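You operate a simulated robot arm through the tools that you are given. There is no shell and no other tool.

Carry out the task below with a simulated robot arm. There is one attempt and no reset: what you move stays moved.

TASK
Lock the pink lever, shut the lid, set the air dial to 1 bar and wind out a strand.
Fine: wind the feed knob fully, then dial back to 0 bar.

It is judged by the outcome, as a careful person would: the job done as asked, and still so three seconds after it is handed in. It fails if anything else is knocked over, pushed out of place, dropped, spilled or broken. Lids that push on must go on centred and level and be pressed home; caps that screw on are set level and turned clockwise until they are tight.

THE ROBOT
A 7-joint arm with a two-finger parallel gripper, fixed in place. Base frame: the origin is on the floor under the middle of its stand, x ahead of it, y to its left, z up; the work surface is at about z = 0.86. Readings come in m, rad, newtons and seconds.
With the tool pointing down near the work surface it reaches from about 0.1 to 0.64 m from the base axis. Its first joint turns from -1.152 to 1.152 rad. Payload 1.57 kg.
Tool frame: the origin (TCP) lies between the finger pads and is the grasp point; the fingertips stand 0.03 m ahead of it; z points along the fingers, y is the line along which they close. The gripper opens to 0.08 m. The fingers are 0.017 m wide and 0.012 m thick; the gripper's body (0.04 by 0.082 m) begins 0.08 m behind the TCP.
Orientation is that of the tool frame in the base frame, as [roll, pitch, yaw] about the fixed x, y, z axes, in that order (R = Rz(yaw) Ry(pitch) Rx(roll)). With the fingers straight down and closing along the base's y, the tool's x points along the base's -x, its y along +y and its z along -z.

THE INTERFACE
- The arm moves only by the tool arm_command. Its argument "steps" is a list of rows, each a list of 3 entries, a list of its own where there are three numbers: the shift along the base's x, y, z in m, then the turn, a rotation vector about the base's x, y, z in rad, then the finger opening in m, from 0 to 0.08. In form: [[[x, y, z], [wx, wy, wz], fingers], ...]. A call has 1 to 20 rows; each row shifts and turns the commanded pose from where the row before left it. Each row takes 0.2 s and may step no farther than 0.05 m and 0.15 rad from the row before; otherwise, or with a gripper value out of range, the whole call is refused. A pose out of reach is approached as far as the arm can. The call stops where the force on the tool passes 40 N (or 10 N more than at its start, if that is more) or the arm is blocked; 0.2 s more then pass. Each finger travels about 0.072 m/s and halts on what it meets, pressing with about 26 N; the grip force reading is that of the motor and also rises with nothing between the fingers. The clock runs only during rows and for 0.2 s after the last one: add rows that do not move to give the fingers time. The reply holds the time, the measured pose of the TCP, the force on the tool along the base axes, the opening and the grip force, in the units named above and with some noise, with the torque about the TCP (base axes, N m) and any sound that the robot's microphone picked up, and new pictures: "views" is both (left out), scene, wrist or none.
- Cameras (640 x 400 px; columns grow to the right, rows downward): "scene" is fixed at [0.0542, 0.4266, 1.4379]; the picture's right is [-0.81, -0.58, 0.00], its down [-0.25, 0.34, -0.91] and it looks along [0.53, -0.74, -0.42] (base axes); focal length 340 px, centre (320, 200). "wrist" rides on the gripper at [0.072, -0.007, -0.122] in the tool frame; the picture's right is [0.09, 1.00, 0.00], its down [-0.84, 0.08, -0.54] and it looks along [-0.54, 0.05, 0.84] (tool axes); focal length 238 px, centre (320, 200). There is no depth. A picture from a camera that has moved, and an enlarged one, comes with that camera's place and axes in the base frame and with its lens.
- close_up(camera, box): a new picture of the part [left, top, right, bottom] of that camera's present view, enlarged. No time passes.
- hand_in(): hands the job in; it is judged then, once.

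Places have to be worked out from the pictures, the camera data and where the tool is seen. Open the gripper and draw the arm clear of the work before you hand the job in, unless the task says otherwise.

The tools are called after "Emit:" by a JSON object that holds its "name" and its "arguments". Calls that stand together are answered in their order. arm_command: Moves the arm, as the interface text tells. Its arguments: {"type":"object","properties":{"steps":{"type":"array","items":{"type":"array"}},"views":{"type":"string","enum":["both","scene","wrist","none"]}},"required":["steps"]} The other tools are called the same way: close_up (camera, box) takes an enlarged picture of a part of a camera's view; hand_in () hands the job in.

At the start:

```text
clock: 0.0
tool_pos: [0.2838, -0.1385, 1.2635]
ee_rot: [-3.14, 0.0, -3.14]
force: [-0.3, 0.3, -0.6]
torque: [-0.02, -0.04, 0.02]
gripper_width: 0.0801
grip_force: 0.1
```

scene: 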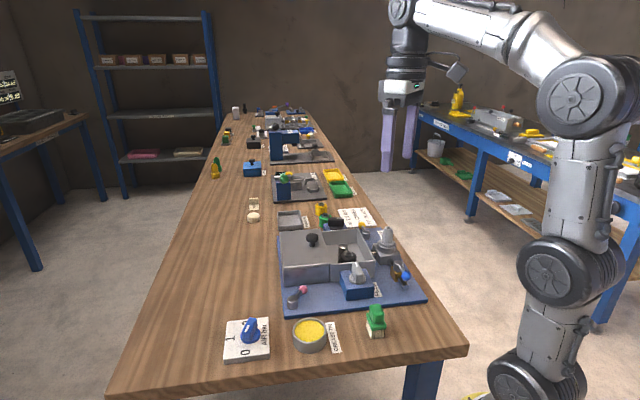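
wrist: 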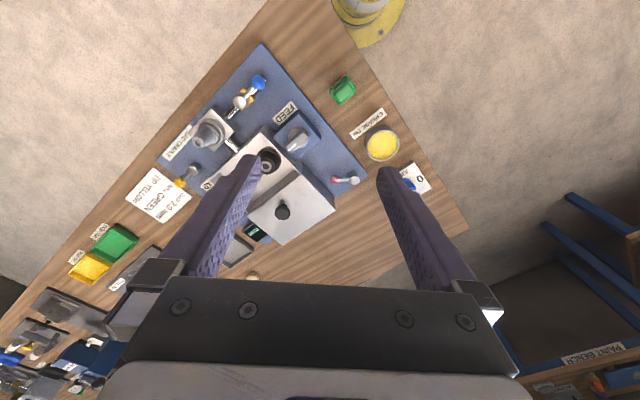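

I start by looking closely at the work area in both cameras to read labels and find the parts.

Emit:
{"name": "close_up", "arguments": {"camera": "scene", "box": [210, 190, 450, 370]}}

Emit:
{"name": "close_up", "arguments": {"camera": "wrist", "box": [120, 30, 440, 270]}}

Emit:
{"name": "close_up", "arguments": {"camera": "scene", "box": [210, 280, 400, 370]}}

```text
2.22 times, centred on (330, 280) of scene
camera zoom: at [0.0542, 0.4266, 1.4379], right [-0.81, -0.58, 0.0], down [-0.25, 0.34, -0.91], along [0.53, -0.74, -0.42], focal length 756 px, centre (298, 22)
```

zoom: 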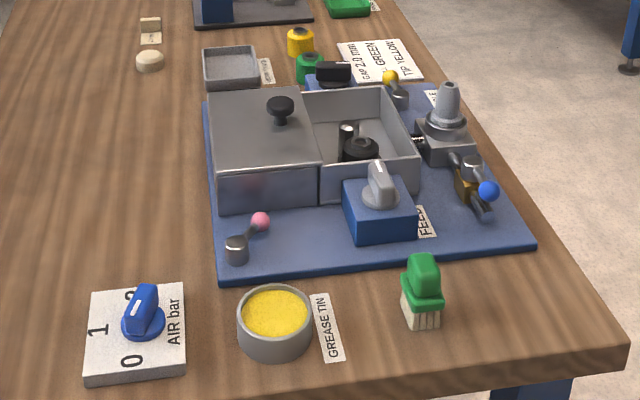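

```text
1.67 times, centred on (280, 150) of wrist
camera zoom: at [0.2116, -0.1449, 1.3861], right [-0.09, 1.0, 0.0], down [0.84, 0.08, 0.54], along [0.54, 0.05, -0.84], focal length 397 px, centre (387, 283)
```

zoom: 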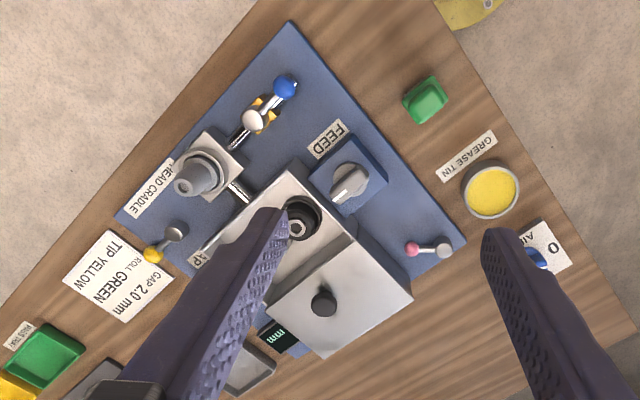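

```text
3.37 times, centred on (305, 325) of scene
camera zoom: at [0.0542, 0.4266, 1.4379], right [-0.81, -0.58, 0.0], down [-0.25, 0.34, -0.91], along [0.53, -0.74, -0.42], focal length 1145 px, centre (370, -221)
```

zoom: 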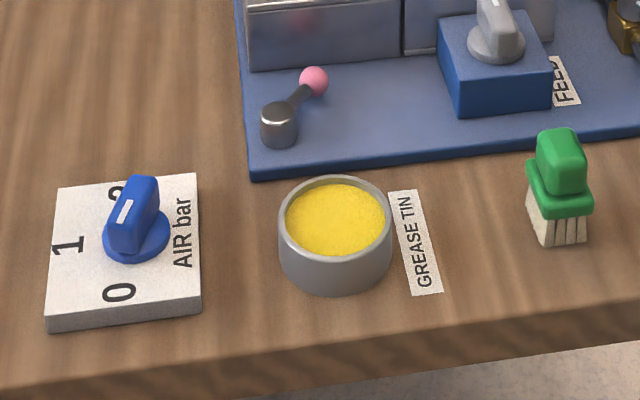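

The plate sits at about 45° to the base frame. The pink lever pivot is near (0.46, -0.04), the feed knob near (0.37, -0.17) and the air dial near (0.48, 0.08). I'll zoom tighter on each part to understand the mechanisms before moving.

Emit:
{"name": "close_up", "arguments": {"camera": "scene", "box": [275, 220, 375, 282]}}

Emit:
{"name": "close_up", "arguments": {"camera": "scene", "box": [340, 225, 430, 310]}}

Emit:
{"name": "close_up", "arguments": {"camera": "scene", "box": [220, 275, 330, 365]}}

Emit:
{"name": "close_up", "arguments": {"camera": "wrist", "box": [280, 90, 440, 200]}}

Emit:
{"name": "close_up", "arguments": {"camera": "wrist", "box": [140, 60, 300, 220]}}

```text
6.40 times, centred on (325, 251) of scene
camera zoom: at [0.0542, 0.4266, 1.4379], right [-0.81, -0.58, 0.0], down [-0.25, 0.34, -0.91], along [0.53, -0.74, -0.42], focal length 2176 px, centre (288, -126)
```

zoom: 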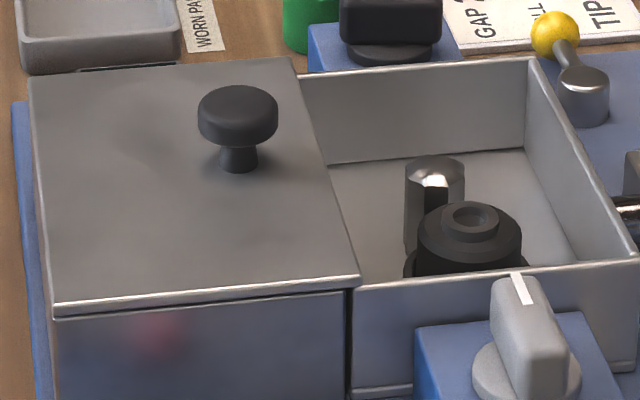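

```text
4.71 times, centred on (385, 268) of scene
camera zoom: at [0.0542, 0.4266, 1.4379], right [-0.81, -0.58, 0.0], down [-0.25, 0.34, -0.91], along [0.53, -0.74, -0.42], focal length 1600 px, centre (14, -118)
```

zoom: 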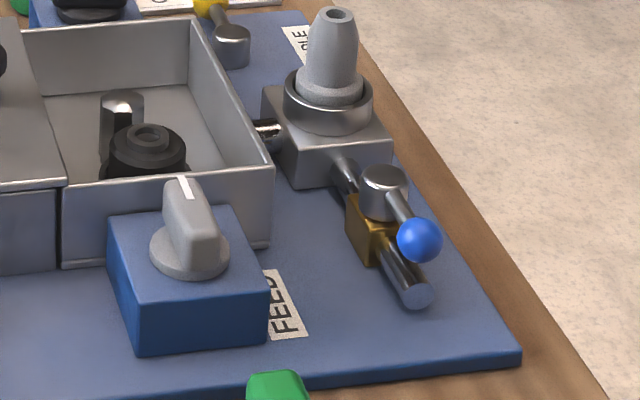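

```text
4.44 times, centred on (275, 320) of scene
camera zoom: at [0.0542, 0.4266, 1.4379], right [-0.81, -0.58, 0.0], down [-0.25, 0.34, -0.91], along [0.53, -0.74, -0.42], focal length 1511 px, centre (520, -333)
```

zoom: 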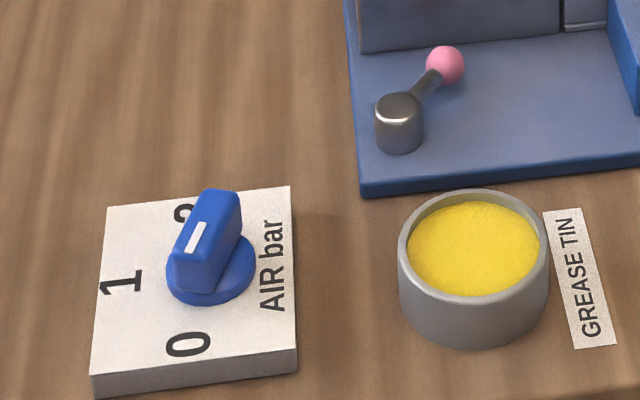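

```text
3.64 times, centred on (360, 145) of wrist
camera zoom: at [0.2116, -0.1449, 1.3861], right [-0.09, 1.0, 0.0], down [0.84, 0.08, 0.54], along [0.54, 0.05, -0.84], focal length 867 px, centre (174, 400)
```

zoom: 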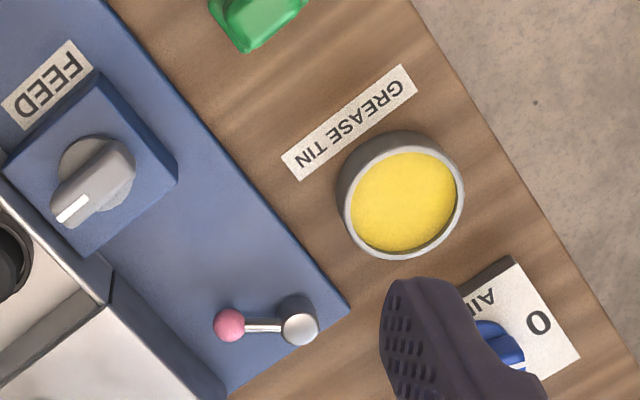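

```text
2.50 times, centred on (220, 140) of wrist
camera zoom: at [0.2116, -0.1449, 1.3861], right [-0.09, 1.0, 0.0], down [0.84, 0.08, 0.54], along [0.54, 0.05, -0.84], focal length 596 px, centre (570, 350)
```

zoom: 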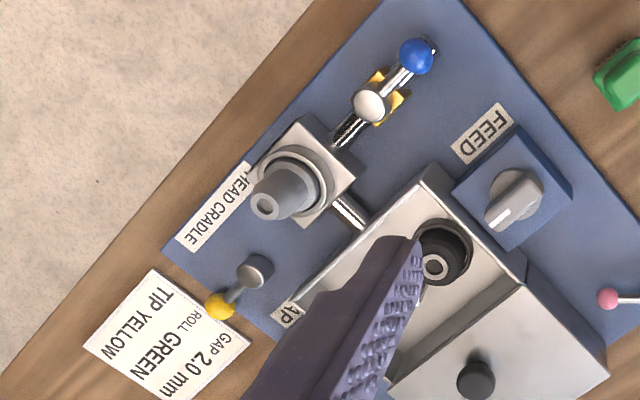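

The lid looks like a sliding cover over the left half of the tray, and the dial's marker is hard to read from this angle. I'll move the wrist camera above the pink lever and air dial, staying well above everything (TCP z about 1.15).

Emit:
{"name": "arm_command", "arguments": {"steps": [[[0.031, 0.019, -0.018], [0, 0, 0], 0.08], [[0.031, 0.019, -0.018], [0, 0, 0], 0.08], [[0.031, 0.019, -0.018], [0, 0, 0], 0.08], [[0.031, 0.019, -0.018], [0, 0, 0], 0.08], [[0.031, 0.019, -0.018], [0, 0, 0], 0.08], [[0.031, 0.019, -0.018], [0, 0, 0], 0.08], [[0, 0, 0], [0, 0, 0], 0.08]], "views": "both"}}

```text
clock: 1.6
tool_pos: [0.4736, -0.0225, 1.1565]
ee_rot: [3.141, -0.001, -3.141]
force: [-0.8, 0.2, 1.2]
torque: [0.01, -0.04, 0.02]
gripper_width: 0.0802
grip_force: 0.1
camera wrist: at [0.3995, -0.0293, 1.2793], right [-0.09, 1.0, 0.0], down [0.84, 0.08, 0.54], along [0.54, 0.05, -0.84], focal length 238 px, centre (320, 200)
```

scene: 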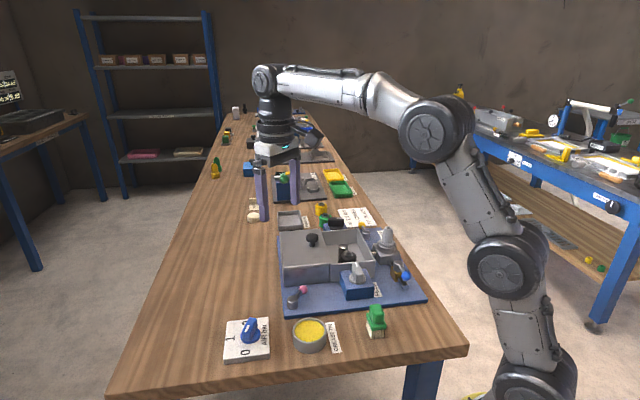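
wrist: 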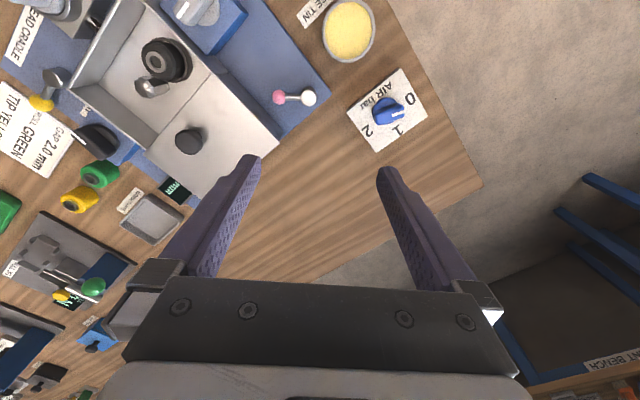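

Now the pink lever, box and air dial are visible from above. I'll zoom in on each.

Emit:
{"name": "close_up", "arguments": {"camera": "wrist", "box": [340, 60, 440, 160]}}

Emit:
{"name": "close_up", "arguments": {"camera": "wrist", "box": [180, 30, 340, 150]}}

Emit:
{"name": "close_up", "arguments": {"camera": "wrist", "box": [50, 0, 240, 130]}}

Emit:
{"name": "close_up", "arguments": {"camera": "wrist", "box": [30, 100, 230, 250]}}

```text
4.00 times, centred on (390, 110) of wrist
camera zoom: at [0.3995, -0.0293, 1.2793], right [-0.09, 1.0, 0.0], down [0.84, 0.08, 0.54], along [0.54, 0.05, -0.84], focal length 953 px, centre (40, 560)
```

zoom: 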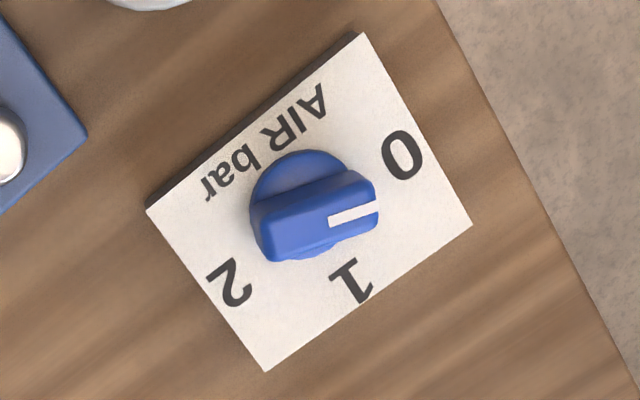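

```text
3.33 times, centred on (260, 90) of wrist
camera zoom: at [0.3995, -0.0293, 1.2793], right [-0.09, 1.0, 0.0], down [0.84, 0.08, 0.54], along [0.54, 0.05, -0.84], focal length 794 px, centre (520, 567)
```

zoom: 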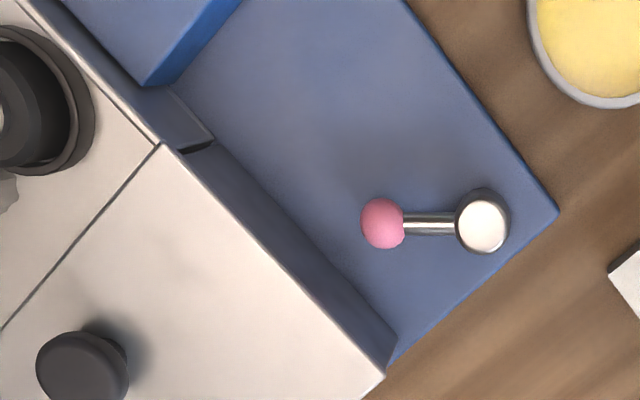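

```text
3.08 times, centred on (145, 65) of wrist
camera zoom: at [0.3995, -0.0293, 1.2793], right [-0.09, 1.0, 0.0], down [0.84, 0.08, 0.54], along [0.54, 0.05, -0.84], focal length 733 px, centre (858, 615)
```

zoom: 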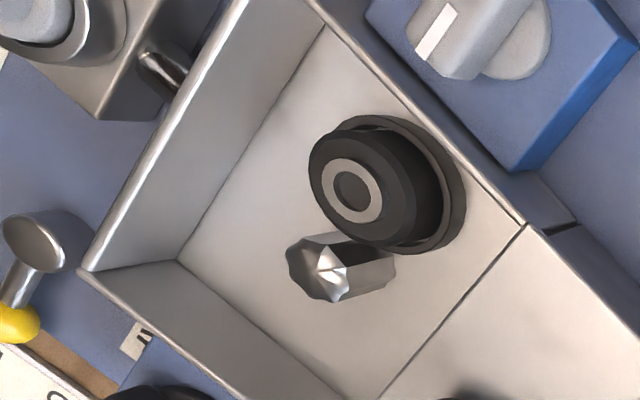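

```text
2.67 times, centred on (130, 175) of wrist
camera zoom: at [0.3995, -0.0293, 1.2793], right [-0.09, 1.0, 0.0], down [0.84, 0.08, 0.54], along [0.54, 0.05, -0.84], focal length 636 px, centre (827, 267)
```

zoom: 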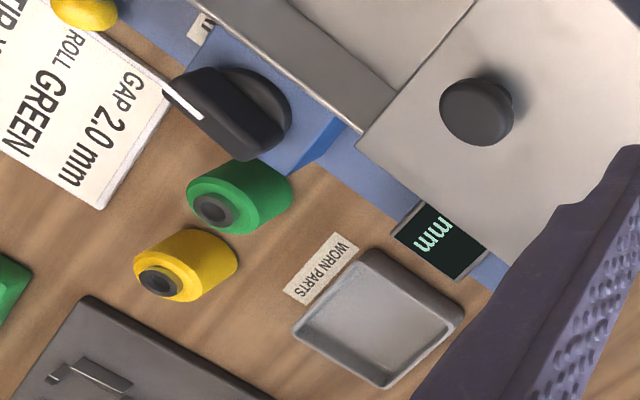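

The dial's marker sits at about 112° in base yaw. Labels 0, 1 and 2 lie at about 120°, 45° and -30°, so it is at or near 0 now, and 1 bar is roughly 70° clockwise from above. I'll check the other stations for hints on lever lock positions, and look at the lid's edges and the other levers.

Emit:
{"name": "close_up", "arguments": {"camera": "scene", "box": [230, 120, 380, 215]}}

Emit:
{"name": "close_up", "arguments": {"camera": "scene", "box": [272, 225, 322, 260]}}

Emit:
{"name": "close_up", "arguments": {"camera": "scene", "box": [320, 215, 380, 270]}}

Emit:
{"name": "close_up", "arguments": {"camera": "wrist", "box": [160, 60, 290, 170]}}

Emit:
{"name": "close_up", "arguments": {"camera": "scene", "box": [275, 255, 375, 315]}}

```text
4.21 times, centred on (305, 168) of scene
camera zoom: at [0.0542, 0.4266, 1.4379], right [-0.81, -0.58, 0.0], down [-0.25, 0.34, -0.91], along [0.53, -0.74, -0.42], focal length 1432 px, centre (383, 337)
```

zoom: 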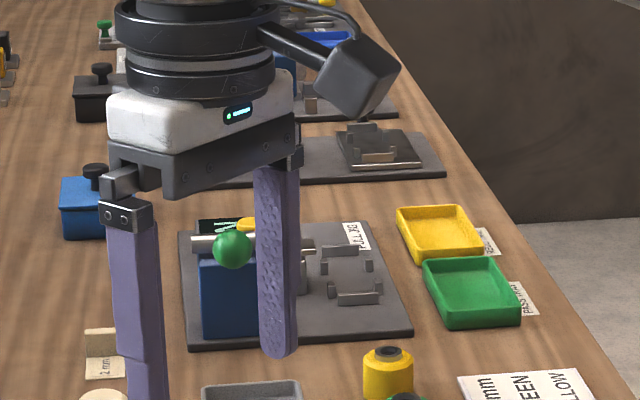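

```text
11.43 times, centred on (297, 242) of scene
camera zoom: at [0.0542, 0.4266, 1.4379], right [-0.81, -0.58, 0.0], down [-0.25, 0.34, -0.91], along [0.53, -0.74, -0.42], focal length 3886 px, centre (583, -286)
```

zoom: 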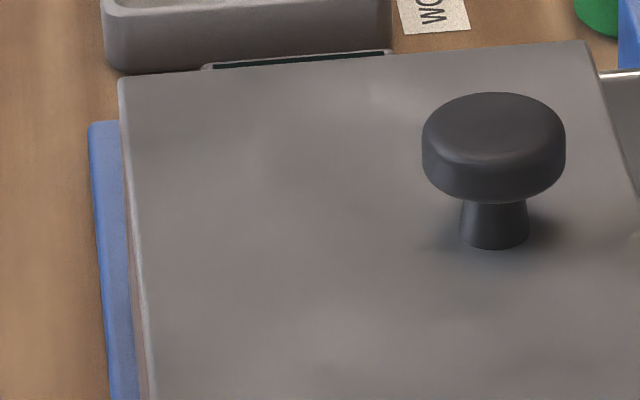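

```text
7.27 times, centred on (350, 242) of scene
camera zoom: at [0.0542, 0.4266, 1.4379], right [-0.81, -0.58, 0.0], down [-0.25, 0.34, -0.91], along [0.53, -0.74, -0.42], focal length 2473 px, centre (102, -109)
```

zoom: 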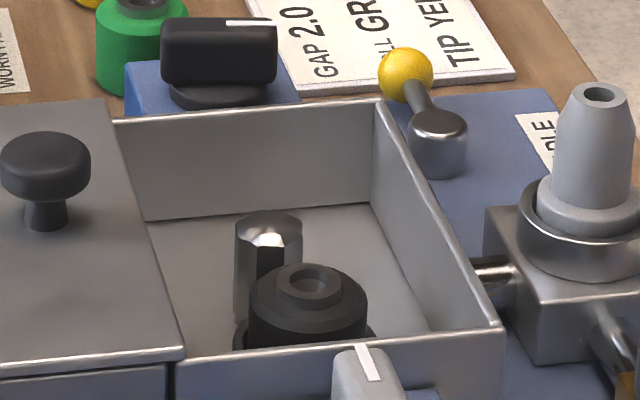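

```text
3.64 times, centred on (225, 115) of wrist
camera zoom: at [0.3995, -0.0293, 1.2793], right [-0.09, 1.0, 0.0], down [0.84, 0.08, 0.54], along [0.54, 0.05, -0.84], focal length 867 px, centre (666, 509)
```

zoom: 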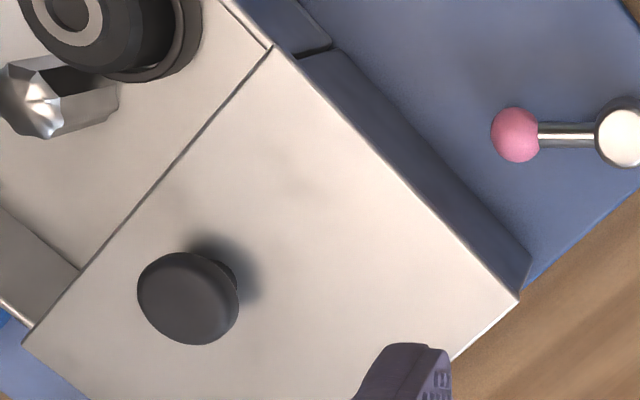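

```text
6.40 times, centred on (325, 285) of scene
camera zoom: at [0.0542, 0.4266, 1.4379], right [-0.81, -0.58, 0.0], down [-0.25, 0.34, -0.91], along [0.53, -0.74, -0.42], focal length 2176 px, centre (288, -344)
```

zoom: 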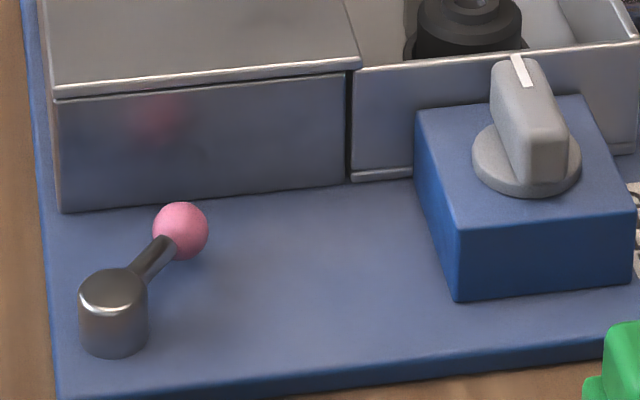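

Nothing marks the locked direction, so I'll find it by feel. I put the pink ball at about (0.468, -0.085, 0.896) and its pivot at (0.464, -0.041). I'll close the fingers and come down on the base (-x) side of the ball, stopping at z = 1.0 to check.

Emit:
{"name": "arm_command", "arguments": {"steps": [[[-0.0077, -0.0156, -0.039], [0, 0, 0], 0.04], [[-0.0077, -0.0156, -0.039], [0, 0, 0], 0.0], [[-0.0077, -0.0156, -0.039], [0, 0, 0], 0.0], [[-0.0077, -0.0156, -0.039], [0, 0, 0], 0.0], [[0, 0, 0], [0, 0, 0], 0.0], [[0, 0, 0], [0, 0, 0], 0.0]], "views": "both"}}

```text
clock: 3.0
tool_pos: [0.4412, -0.0878, 1.002]
ee_rot: [3.141, 0.0, 3.141]
force: [-0.2, -0.4, -0.5]
torque: [0.01, -0.01, 0.0]
gripper_width: 0.0
grip_force: 21.6
camera wrist: at [0.3675, -0.0929, 1.1242], right [-0.09, 1.0, 0.0], down [0.84, 0.08, 0.54], along [0.54, 0.05, -0.84], focal length 238 px, centre (320, 200)
```

scene: 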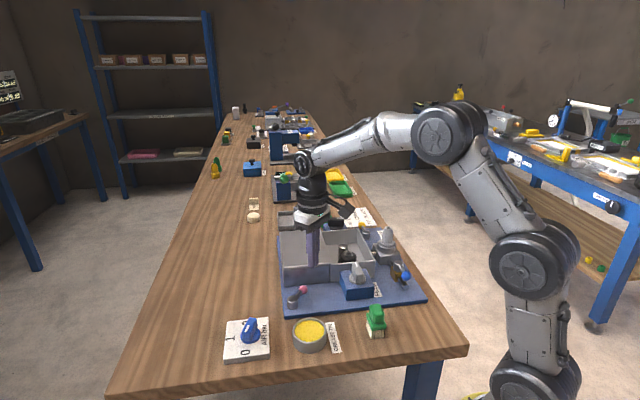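
wrist: 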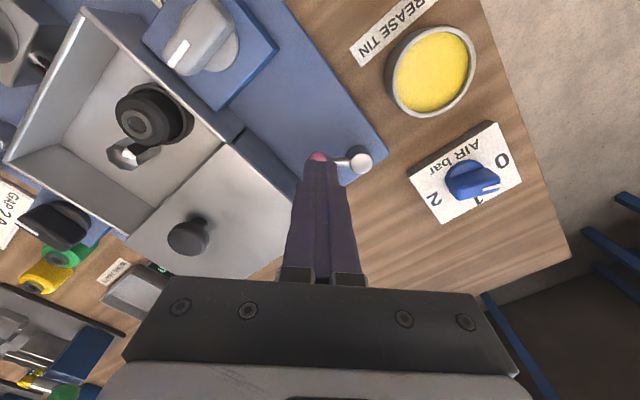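

The ball shows just beyond the fingertips, which matches my estimate. Now I descend so the tips reach about z = 0.885, in free space on the -x side of the ball.

Emit:
{"name": "arm_command", "arguments": {"steps": [[[-0.001, 0.001, -0.03], [0, 0, 0], 0.0], [[0, 0, -0.03], [0, 0, 0], 0.0], [[0, 0, -0.015], [0, 0, 0], 0.0], [[0, 0, -0.01], [0, 0, 0], 0.0], [[0, 0, 0], [0, 0, 0], 0.0]], "views": "both"}}

Emit:
{"name": "close_up", "arguments": {"camera": "scene", "box": [270, 250, 370, 320]}}

Emit:
{"name": "close_up", "arguments": {"camera": "wrist", "box": [250, 60, 450, 200]}}

```text
clock: 4.2
tool_pos: [0.4391, -0.086, 0.9151]
ee_rot: [-3.141, 0.0, 3.14]
force: [-0.3, 0.4, -0.4]
torque: [0.02, 0.04, 0.02]
gripper_width: 0.0001
grip_force: 21.2
camera wrist: at [0.3663, -0.0922, 1.0379], right [-0.09, 1.0, 0.0], down [0.84, 0.08, 0.54], along [0.54, 0.05, -0.84], focal length 238 px, centre (320, 200)
```

scene: 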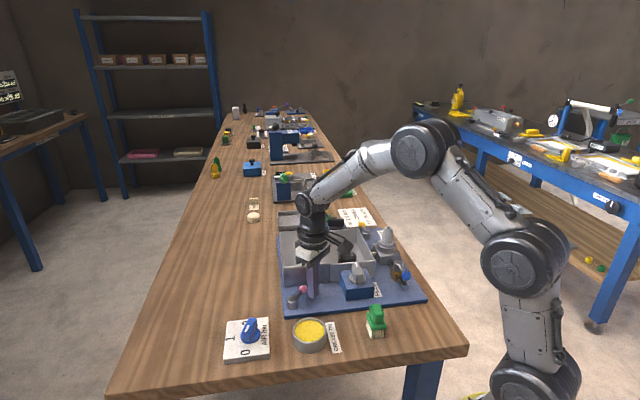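
wrist: 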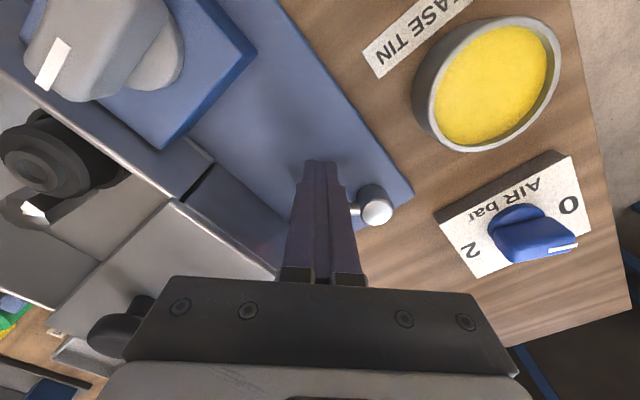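

```text
5.71 times, centred on (320, 285) of scene
camera zoom: at [0.0542, 0.4266, 1.4379], right [-0.81, -0.58, 0.0], down [-0.25, 0.34, -0.91], along [0.53, -0.74, -0.42], focal length 1943 px, centre (320, -286)
```

zoom: 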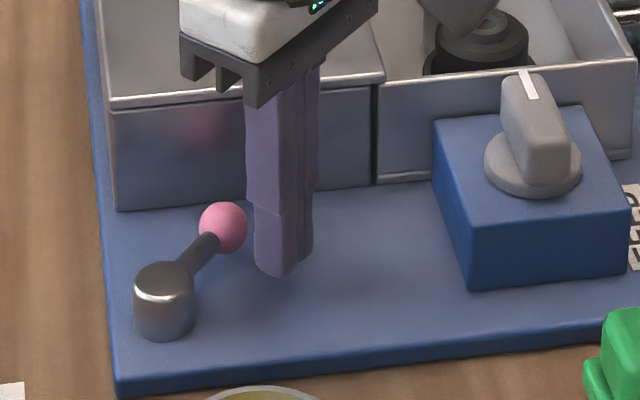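

```text
2.86 times, centred on (350, 130) of wrist
camera zoom: at [0.3663, -0.0922, 1.0379], right [-0.09, 1.0, 0.0], down [0.84, 0.08, 0.54], along [0.54, 0.05, -0.84], focal length 681 px, centre (234, 400)
```

zoom: 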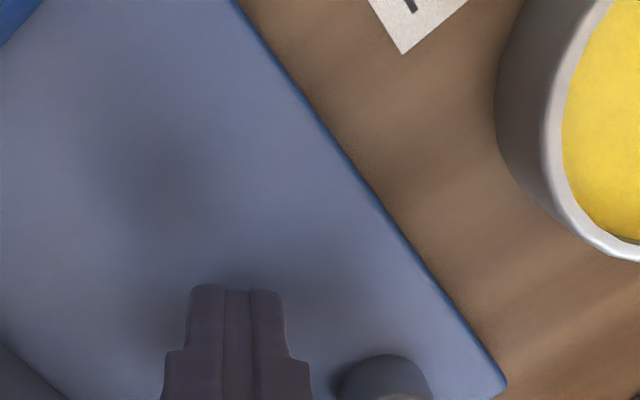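

The fingertips are right beside the ball at ball height. I push gently in +x with small steps and watch the force.

Emit:
{"name": "arm_command", "arguments": {"steps": [[[0.004, 0, 0], [0, 0, 0], 0.0], [[0.004, 0, 0], [0, 0, 0], 0.0], [[0.003, 0, 0], [0, 0, 0], 0.0], [[0.003, 0, 0], [0, 0, 0], 0.0], [[0.002, 0, 0], [0, 0, 0], 0.0], [[0, 0, 0], [0, 0, 0], 0.0]], "views": "scene"}}

Emit:
{"name": "close_up", "arguments": {"camera": "scene", "box": [270, 250, 370, 320]}}

```text
clock: 5.6
tool_pos: [0.4534, -0.0857, 0.9145]
ee_rot: [3.139, -0.009, 3.14]
force: [-19.8, -1.7, 5.7]
torque: [-0.02, 0.45, 0.01]
gripper_width: 0.0002
grip_force: 21.7
```

scene: 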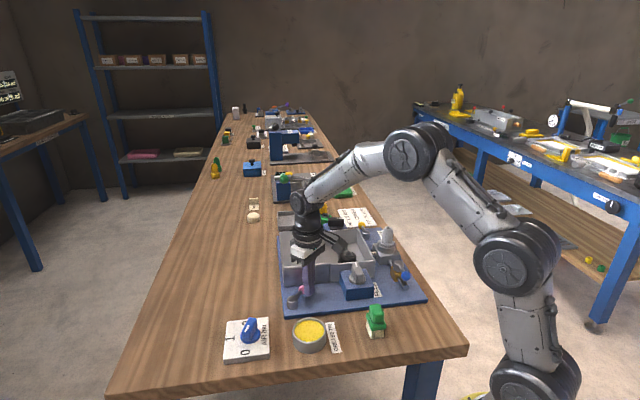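

```text
5.71 times, centred on (320, 285) of scene
camera zoom: at [0.0536, 0.4266, 1.438], right [-0.81, -0.58, 0.0], down [-0.25, 0.34, -0.91], along [0.53, -0.74, -0.42], focal length 1943 px, centre (320, -286)
```

zoom: 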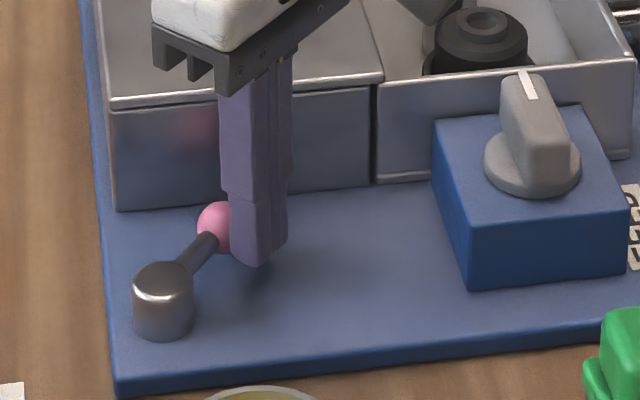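

The lever resists at 20 N in the +x direction with no visible motion, so that side looks like a stop. I'll back off, hop over the ball and try pushing the other way from its +x side.

Emit:
{"name": "arm_command", "arguments": {"steps": [[[-0.012, 0, 0], [0, 0, 0], 0.0], [[0, 0, 0.03], [0, 0, 0], 0.0], [[0, 0.003, 0.03], [0, 0, 0], 0.0], [[0.026, 0.004, 0], [0, 0, 0], 0.0], [[0.027, 0.004, 0], [0, 0, 0], 0.0], [[0, 0, 0], [0, 0, 0], 0.0]], "views": "both"}}

Emit:
{"name": "close_up", "arguments": {"camera": "scene", "box": [270, 250, 370, 320]}}

Emit:
{"name": "close_up", "arguments": {"camera": "wrist", "box": [220, 60, 420, 200]}}

```text
clock: 7.0
tool_pos: [0.4976, -0.0767, 0.9763]
ee_rot: [3.141, 0.0, 3.141]
force: [0.1, 0.2, -0.2]
torque: [0.03, -0.02, -0.01]
gripper_width: 0.0
grip_force: 21.2
camera wrist: at [0.4237, -0.0819, 1.0978], right [-0.09, 1.0, 0.0], down [0.84, 0.08, 0.54], along [0.54, 0.05, -0.84], focal length 238 px, centre (320, 200)
```

scene: 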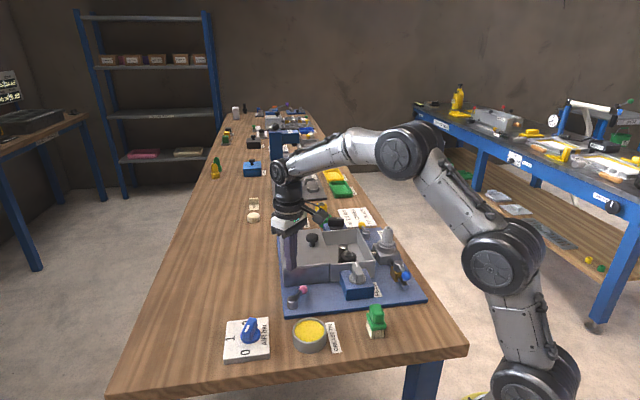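
wrist: 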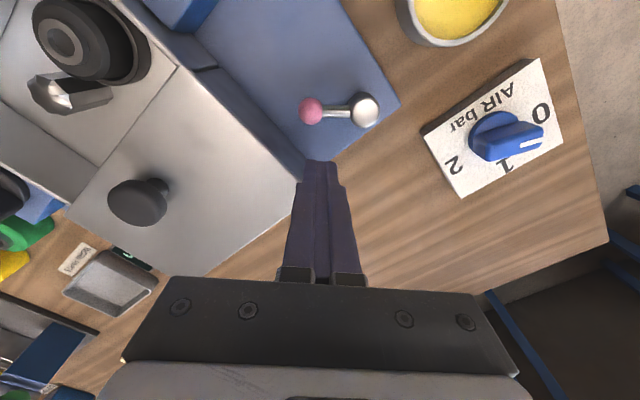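

```text
5.71 times, centred on (320, 285) of scene
camera zoom: at [0.0542, 0.4266, 1.4379], right [-0.81, -0.58, 0.0], down [-0.25, 0.34, -0.91], along [0.53, -0.74, -0.42], focal length 1943 px, centre (320, -286)
```

zoom: 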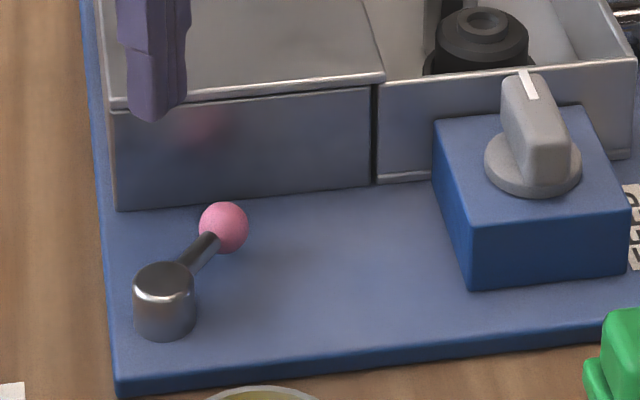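

```text
2.86 times, centred on (320, 130) of wrist
camera zoom: at [0.4237, -0.0819, 1.0978], right [-0.09, 1.0, 0.0], down [0.84, 0.08, 0.54], along [0.54, 0.05, -0.84], focal length 681 px, centre (320, 400)
```

zoom: 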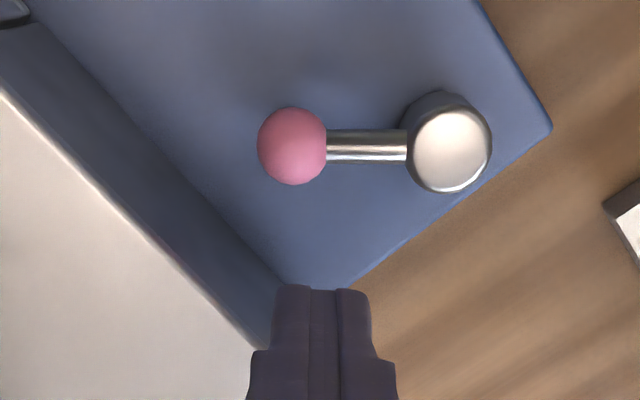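

The lever hasn't moved: ball at (0.468, -0.086), pivot at (0.4645, -0.041). The lid's front edge is close, so I'll shift slightly to (0.492, -0.074) before descending on the +x side of the ball.

Emit:
{"name": "arm_command", "arguments": {"steps": [[[-0.0056, 0.0027, 0], [0, 0, 0], 0.0], [[0, 0, -0.02], [0, 0, 0], 0.0], [[0, 0, -0.02], [0, 0, 0], 0.0], [[0, 0, -0.02], [0, 0, 0], 0.0], [[0, 0, 0], [0, 0, 0], 0.0]], "views": "scene"}}

Emit:
{"name": "close_up", "arguments": {"camera": "scene", "box": [270, 250, 370, 320]}}

```text
clock: 8.2
tool_pos: [0.4919, -0.0727, 0.9133]
ee_rot: [-3.141, -0.001, -3.141]
force: [-0.8, 0.1, -0.1]
torque: [-0.01, -0.01, -0.02]
gripper_width: 0.0003
grip_force: 21.1
```

scene: 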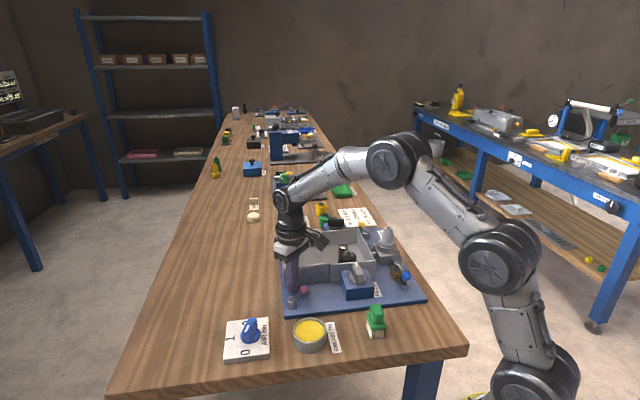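

```text
5.71 times, centred on (320, 285) of scene
camera zoom: at [0.0542, 0.4266, 1.4379], right [-0.81, -0.58, 0.0], down [-0.25, 0.34, -0.91], along [0.53, -0.74, -0.42], focal length 1943 px, centre (320, -286)
```

zoom: 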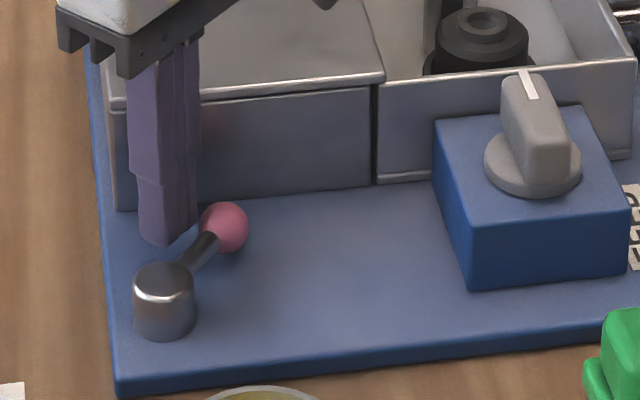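

The fingers are in the gap on the +x side, free of contact. Now I push in -x.

Emit:
{"name": "arm_command", "arguments": {"steps": [[[-0.003, 0, 0], [0, 0, 0], 0.0], [[-0.003, 0, 0], [0, 0, 0], 0.0], [[-0.003, 0, 0], [0, 0, 0], 0.0], [[-0.003, 0, 0], [0, 0, 0], 0.0], [[-0.003, 0, 0], [0, 0, 0], 0.0]], "views": "scene"}}

Emit:
{"name": "close_up", "arguments": {"camera": "scene", "box": [270, 250, 370, 320]}}

```text
clock: 9.4
tool_pos: [0.4756, -0.0727, 0.9152]
ee_rot: [3.141, 0.001, 3.141]
force: [-0.2, -0.2, 0.0]
torque: [0.0, 0.0, 0.0]
gripper_width: 0.0001
grip_force: 20.8
```

scene: 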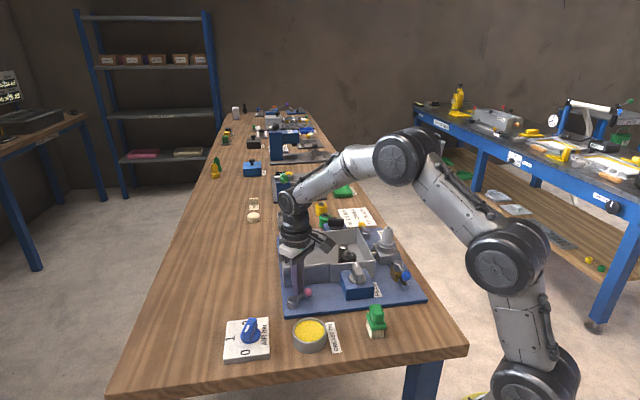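

```text
5.71 times, centred on (320, 285) of scene
camera zoom: at [0.0542, 0.4266, 1.4379], right [-0.81, -0.58, 0.0], down [-0.25, 0.34, -0.91], along [0.53, -0.74, -0.42], focal length 1943 px, centre (320, -286)
```

zoom: 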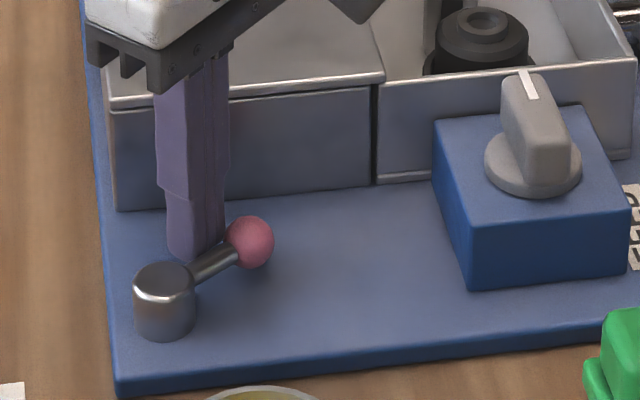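

The lever swings freely this way (clockwise from above). I'll keep following the arc in small steps until it reaches its stop.

Emit:
{"name": "arm_command", "arguments": {"steps": [[[-0.004, -0.001, 0], [0, 0, 0], 0.0], [[-0.004, -0.001, 0], [0, 0, 0], 0.0], [[-0.004, -0.001, 0], [0, 0, 0], 0.0], [[-0.004, 0, 0], [0, 0, 0], 0.0], [[0, 0, 0], [0, 0, 0], 0.0]], "views": "scene"}}

Emit:
{"name": "close_up", "arguments": {"camera": "scene", "box": [270, 250, 370, 320]}}

```text
clock: 10.6
tool_pos: [0.4591, -0.0746, 0.9142]
ee_rot: [3.141, -0.001, -3.141]
force: [0.5, -1.2, 1.0]
torque: [-0.02, 0.01, -0.02]
gripper_width: 0.0001
grip_force: 21.5
```

scene: 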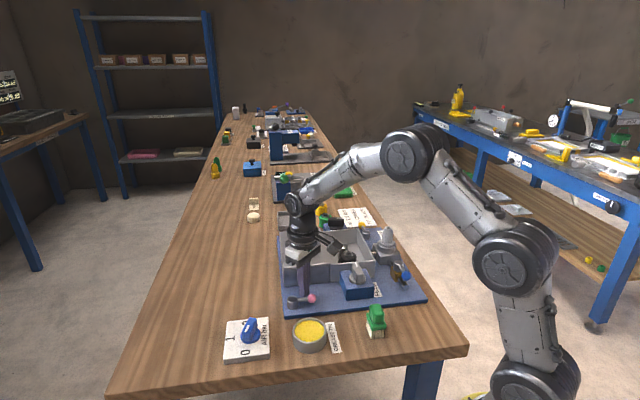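

```text
5.71 times, centred on (320, 285) of scene
camera zoom: at [0.0542, 0.4266, 1.4379], right [-0.81, -0.58, 0.0], down [-0.25, 0.34, -0.91], along [0.53, -0.74, -0.42], focal length 1943 px, centre (320, -286)
```

zoom: 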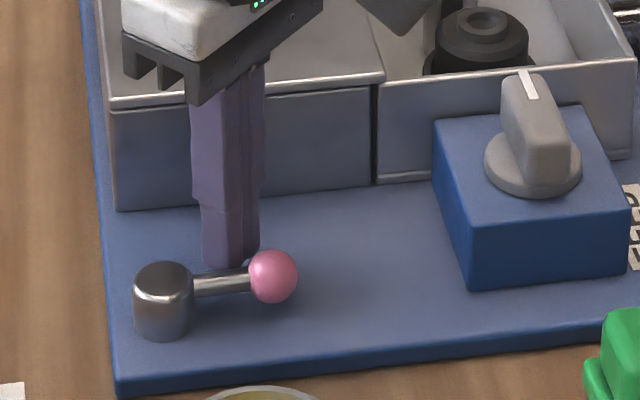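

The lever now points about along -e1 (about -135°), still with little force. I'll continue the arc, now pushing in (-x, +y).

Emit:
{"name": "arm_command", "arguments": {"steps": [[[-0.004, 0.002, 0], [0, 0, 0], 0.0], [[-0.004, 0.002, 0], [0, 0, 0], 0.0], [[-0.003, 0.003, 0], [0, 0, 0], 0.0], [[-0.003, 0.003, 0], [0, 0, 0], 0.0], [[0, 0, 0], [0, 0, 0], 0.0]], "views": "scene"}}

Emit:
{"name": "close_up", "arguments": {"camera": "scene", "box": [270, 250, 370, 320]}}

```text
clock: 11.2
tool_pos: [0.458, -0.0755, 0.9155]
ee_rot: [-3.136, 0.021, 3.139]
force: [7.1, -4.4, -6.0]
torque: [-0.2, -0.25, -0.07]
gripper_width: 0.0002
grip_force: 21.5
stopped in row 3: the force on the tool passed its limit at 45 N (the readings are from after the stop); the commanded pose is now the measured one
```

scene: 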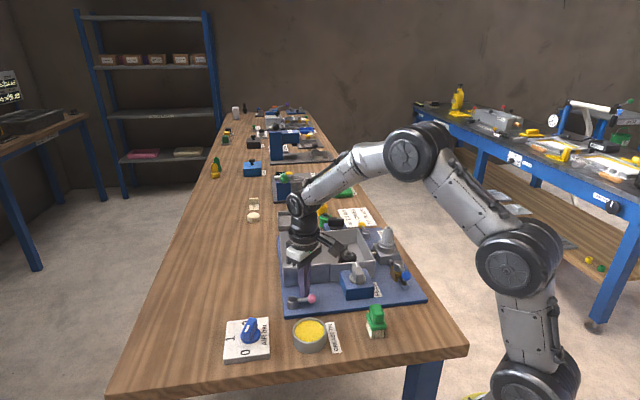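

```text
5.71 times, centred on (320, 285) of scene
camera zoom: at [0.0544, 0.4265, 1.438], right [-0.81, -0.58, 0.0], down [-0.25, 0.34, -0.91], along [0.53, -0.73, -0.42], focal length 1943 px, centre (320, -286)
```

zoom: 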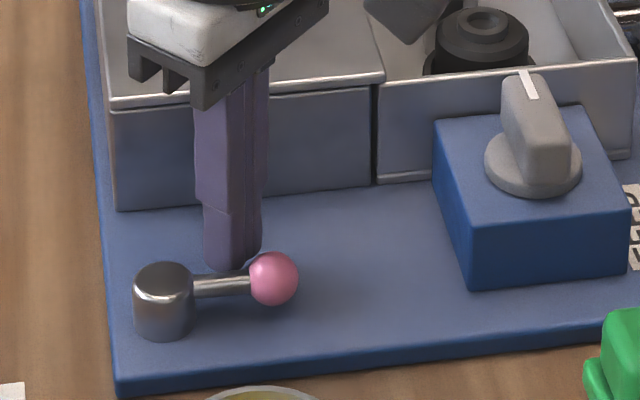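

The push hit a firm stop with the lever at about -140° (its range started near -85°), so the lever should be locked. I'll back off toward the box, rise and check from above.

Emit:
{"name": "arm_command", "arguments": {"steps": [[[0.004, -0.004, 0], [0, 0, 0], 0.0], [[0, 0, 0.04], [0, 0, 0], 0.0], [[0.01, 0, 0.05], [0, 0, 0], 0.0], [[0.02, 0, 0.04], [0, 0, 0], 0.0], [[0.02, 0, 0.03], [0, 0, 0], 0.0], [[0, 0, 0], [0, 0, 0], 0.0]], "views": "both"}}

Emit:
{"name": "close_up", "arguments": {"camera": "wrist", "box": [230, 40, 430, 170]}}

Emit:
{"name": "close_up", "arguments": {"camera": "wrist", "box": [60, 0, 300, 160]}}

```text
refused: row 3 steps farther than a row can; nothing moved
```

```text
3.08 times, centred on (330, 105) of wrist
camera zoom: at [0.3818, -0.0801, 1.0359], right [-0.09, 1.0, -0.01], down [0.83, 0.08, 0.56], along [0.56, 0.04, -0.83], focal length 733 px, centre (289, 492)
```

zoom: 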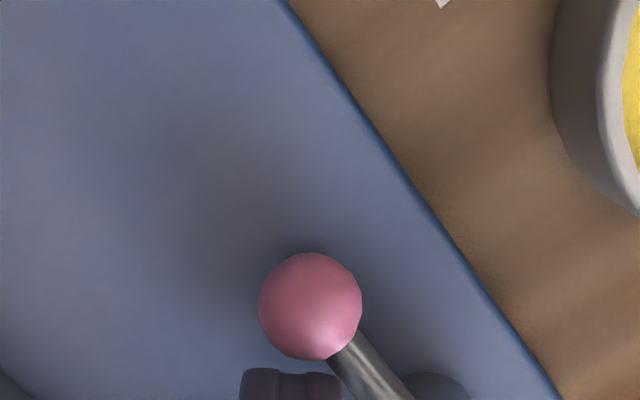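

```text
2.50 times, centred on (180, 80) of wrist
camera zoom: at [0.3818, -0.0801, 1.0359], right [-0.09, 1.0, -0.01], down [0.83, 0.08, 0.56], along [0.56, 0.04, -0.83], focal length 596 px, centre (670, 500)
```

zoom: 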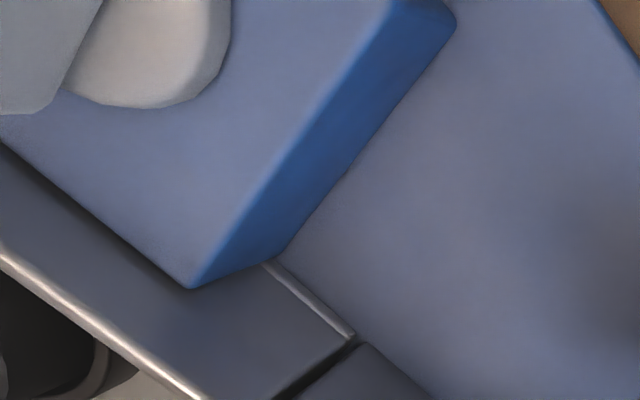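

One row was slightly too long, so nothing moved. The lever lies parallel to the plate edge. I'll resend the retreat with shorter steps.

Emit:
{"name": "arm_command", "arguments": {"steps": [[[0.004, -0.004, 0], [0, 0, 0], 0.0], [[0, 0, 0.04], [0, 0, 0], 0.0], [[0.01, 0, 0.045], [0, 0, 0], 0.0], [[0.02, 0, 0.04], [0, 0, 0], 0.0], [[0.02, 0, 0.03], [0, 0, 0], 0.0], [[0, 0, 0], [0, 0, 0], 0.0]], "views": "both"}}

Emit:
{"name": "close_up", "arguments": {"camera": "wrist", "box": [230, 20, 430, 150]}}

Emit:
{"name": "close_up", "arguments": {"camera": "wrist", "box": [60, 20, 300, 200]}}

```text
clock: 12.7
tool_pos: [0.5125, -0.0785, 1.0658]
ee_rot: [-3.136, 0.017, 3.141]
force: [-0.5, 0.7, -0.8]
torque: [-0.02, 0.02, 0.01]
gripper_width: 0.0
grip_force: 21.1
camera wrist: at [0.4361, -0.0839, 1.1886], right [-0.09, 1.0, -0.01], down [0.83, 0.08, 0.56], along [0.55, 0.04, -0.83], focal length 238 px, centre (320, 200)
```

scene: 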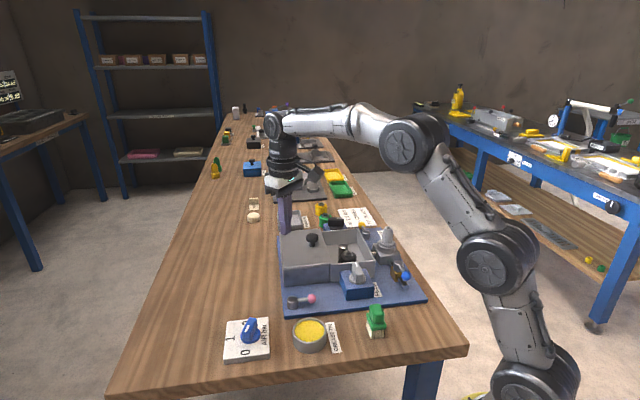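
wrist: 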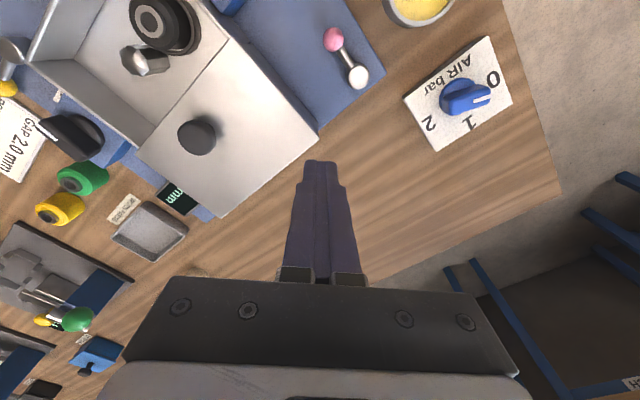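

```text
3.08 times, centred on (330, 85) of wrist
camera zoom: at [0.4361, -0.0839, 1.1886], right [-0.09, 1.0, -0.01], down [0.83, 0.08, 0.56], along [0.55, 0.04, -0.83], focal length 733 px, centre (289, 554)
```

zoom: 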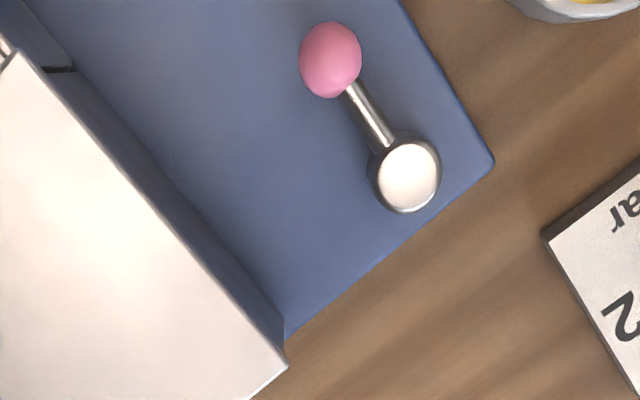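

```text
2.22 times, centred on (180, 110) of wrist
camera zoom: at [0.4361, -0.0839, 1.1886], right [-0.09, 1.0, -0.01], down [0.83, 0.08, 0.56], along [0.55, 0.04, -0.83], focal length 530 px, centre (631, 400)
```

zoom: 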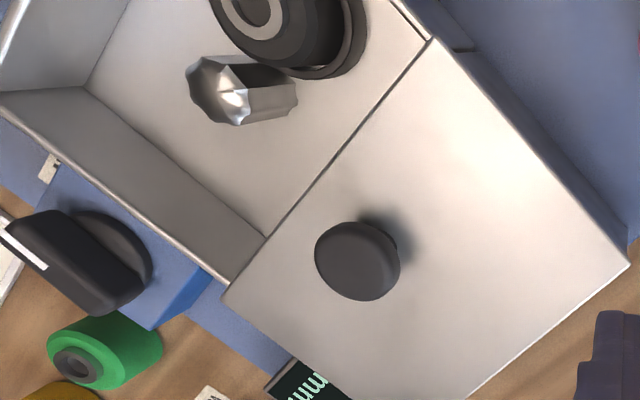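

The pink lever now points along the plate axis (-135°), matching how the other levers sit, and it is hard against its stop. Next is the lid: its knob is at about (0.525, -0.197) with the top at about z = 0.965, and it needs to slide about 0.115 m along (-0.707, -0.707). I'll move above the knob, yaw the tool -45°, open the fingers and take out the small tilt.

Emit:
{"name": "arm_command", "arguments": {"steps": [[[0.002, -0.0198, 0.004], [0.0056, 0.017, 0], 0.03], [[0.002, -0.0198, 0.004], [0, 0, -0.131], 0.05], [[0.002, -0.0198, 0.004], [0, 0, -0.131], 0.06], [[0.002, -0.0198, 0.004], [0, 0, -0.131], 0.06], [[0.002, -0.0198, 0.004], [0, 0, -0.131], 0.06], [[0.002, -0.0198, 0.004], [0, 0, -0.131], 0.06], [[0, 0, 0], [0, 0, -0.131], 0.06], [[0, 0, 0], [0, 0, 0], 0.06]], "views": "both"}}

Emit:
{"name": "close_up", "arguments": {"camera": "scene", "box": [260, 190, 380, 280]}}

```text
clock: 14.4
tool_pos: [0.5219, -0.1965, 1.0932]
ee_rot: [-3.141, 0.002, 2.353]
force: [0.7, 0.2, 0.5]
torque: [0.01, 0.04, -0.03]
gripper_width: 0.06
grip_force: 0.1
camera wrist: at [0.4654, -0.1501, 1.2162], right [0.64, 0.77, 0.0], down [0.64, -0.54, 0.54], along [0.42, -0.35, -0.84], focal length 238 px, centre (320, 200)
```

scene: 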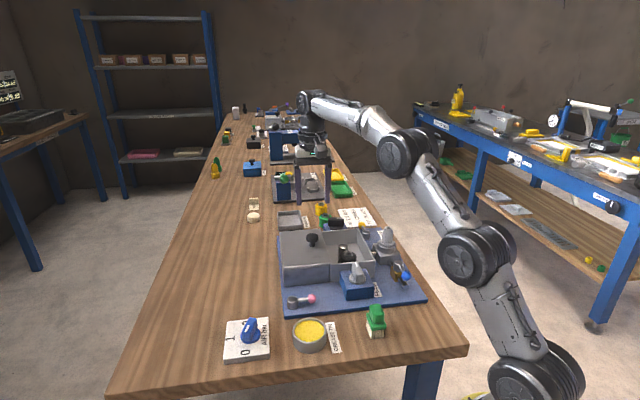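
wrist: 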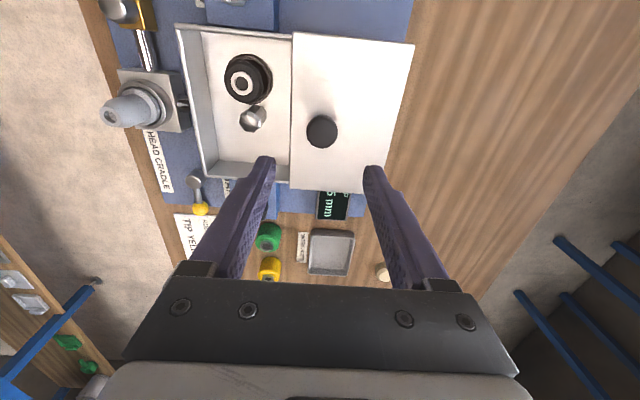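

```text
4.44 times, centred on (320, 235) of scene
camera zoom: at [0.0542, 0.4266, 1.4379], right [-0.81, -0.58, 0.0], down [-0.25, 0.34, -0.91], along [0.53, -0.74, -0.42], focal length 1511 px, centre (320, 44)
```

zoom: 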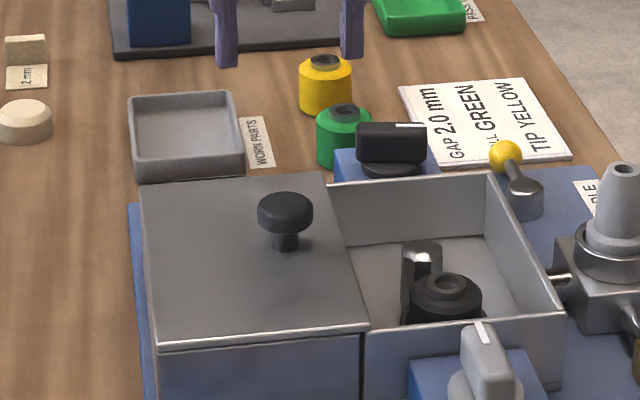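

The view is now aligned with the plate, and the knob reads (0.526, -0.197). I'll zoom on the lid and tray from above to look for rails and obstructions, and at the display.

Emit:
{"name": "close_up", "arguments": {"camera": "wrist", "box": [160, 0, 430, 190]}}

Emit:
{"name": "close_up", "arguments": {"camera": "wrist", "box": [280, 170, 400, 240]}}

Emit:
{"name": "close_up", "arguments": {"camera": "wrist", "box": [90, 50, 290, 220]}}

```text
2.11 times, centred on (295, 95) of wrist
camera zoom: at [0.4654, -0.1501, 1.2162], right [0.64, 0.77, 0.0], down [0.64, -0.54, 0.54], along [0.42, -0.35, -0.84], focal length 502 px, centre (373, 421)
```

zoom: 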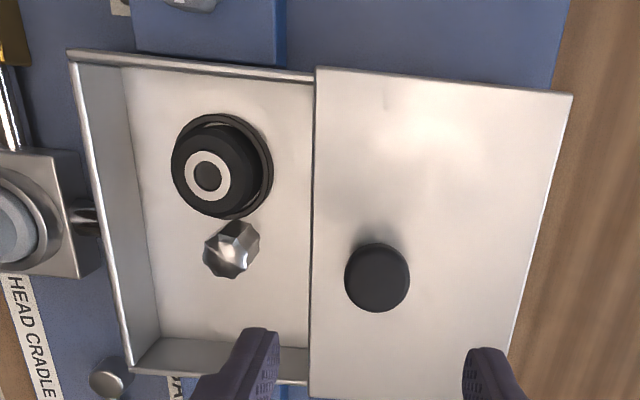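

```text
5.33 times, centred on (340, 205) of wrist
camera zoom: at [0.4654, -0.1501, 1.2162], right [0.64, 0.77, 0.0], down [0.64, -0.54, 0.54], along [0.42, -0.35, -0.84], focal length 1271 px, centre (213, 173)
```

zoom: 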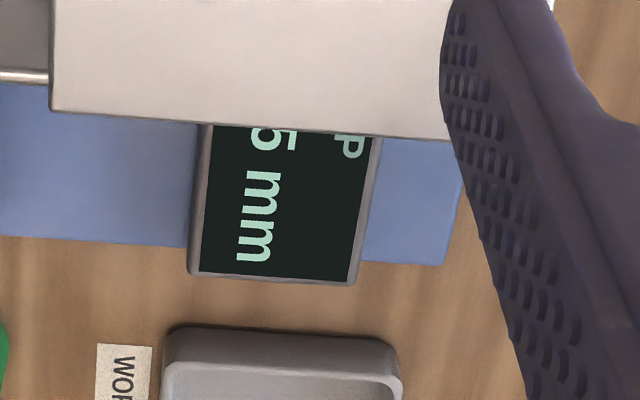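

```text
2.35 times, centred on (190, 135) of wrist
camera zoom: at [0.4654, -0.1501, 1.2162], right [0.64, 0.77, 0.0], down [0.64, -0.54, 0.54], along [0.42, -0.35, -0.84], focal length 561 px, centre (626, 353)
```

zoom: 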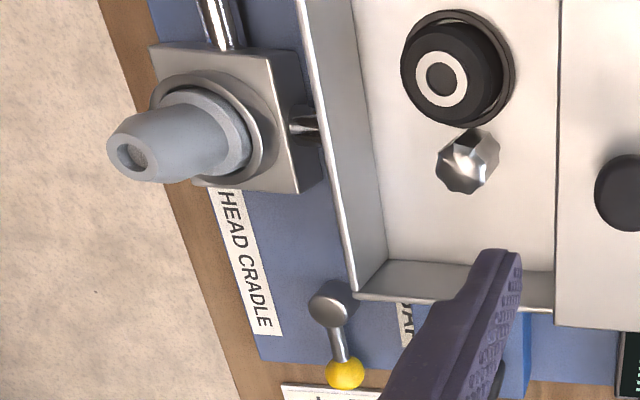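

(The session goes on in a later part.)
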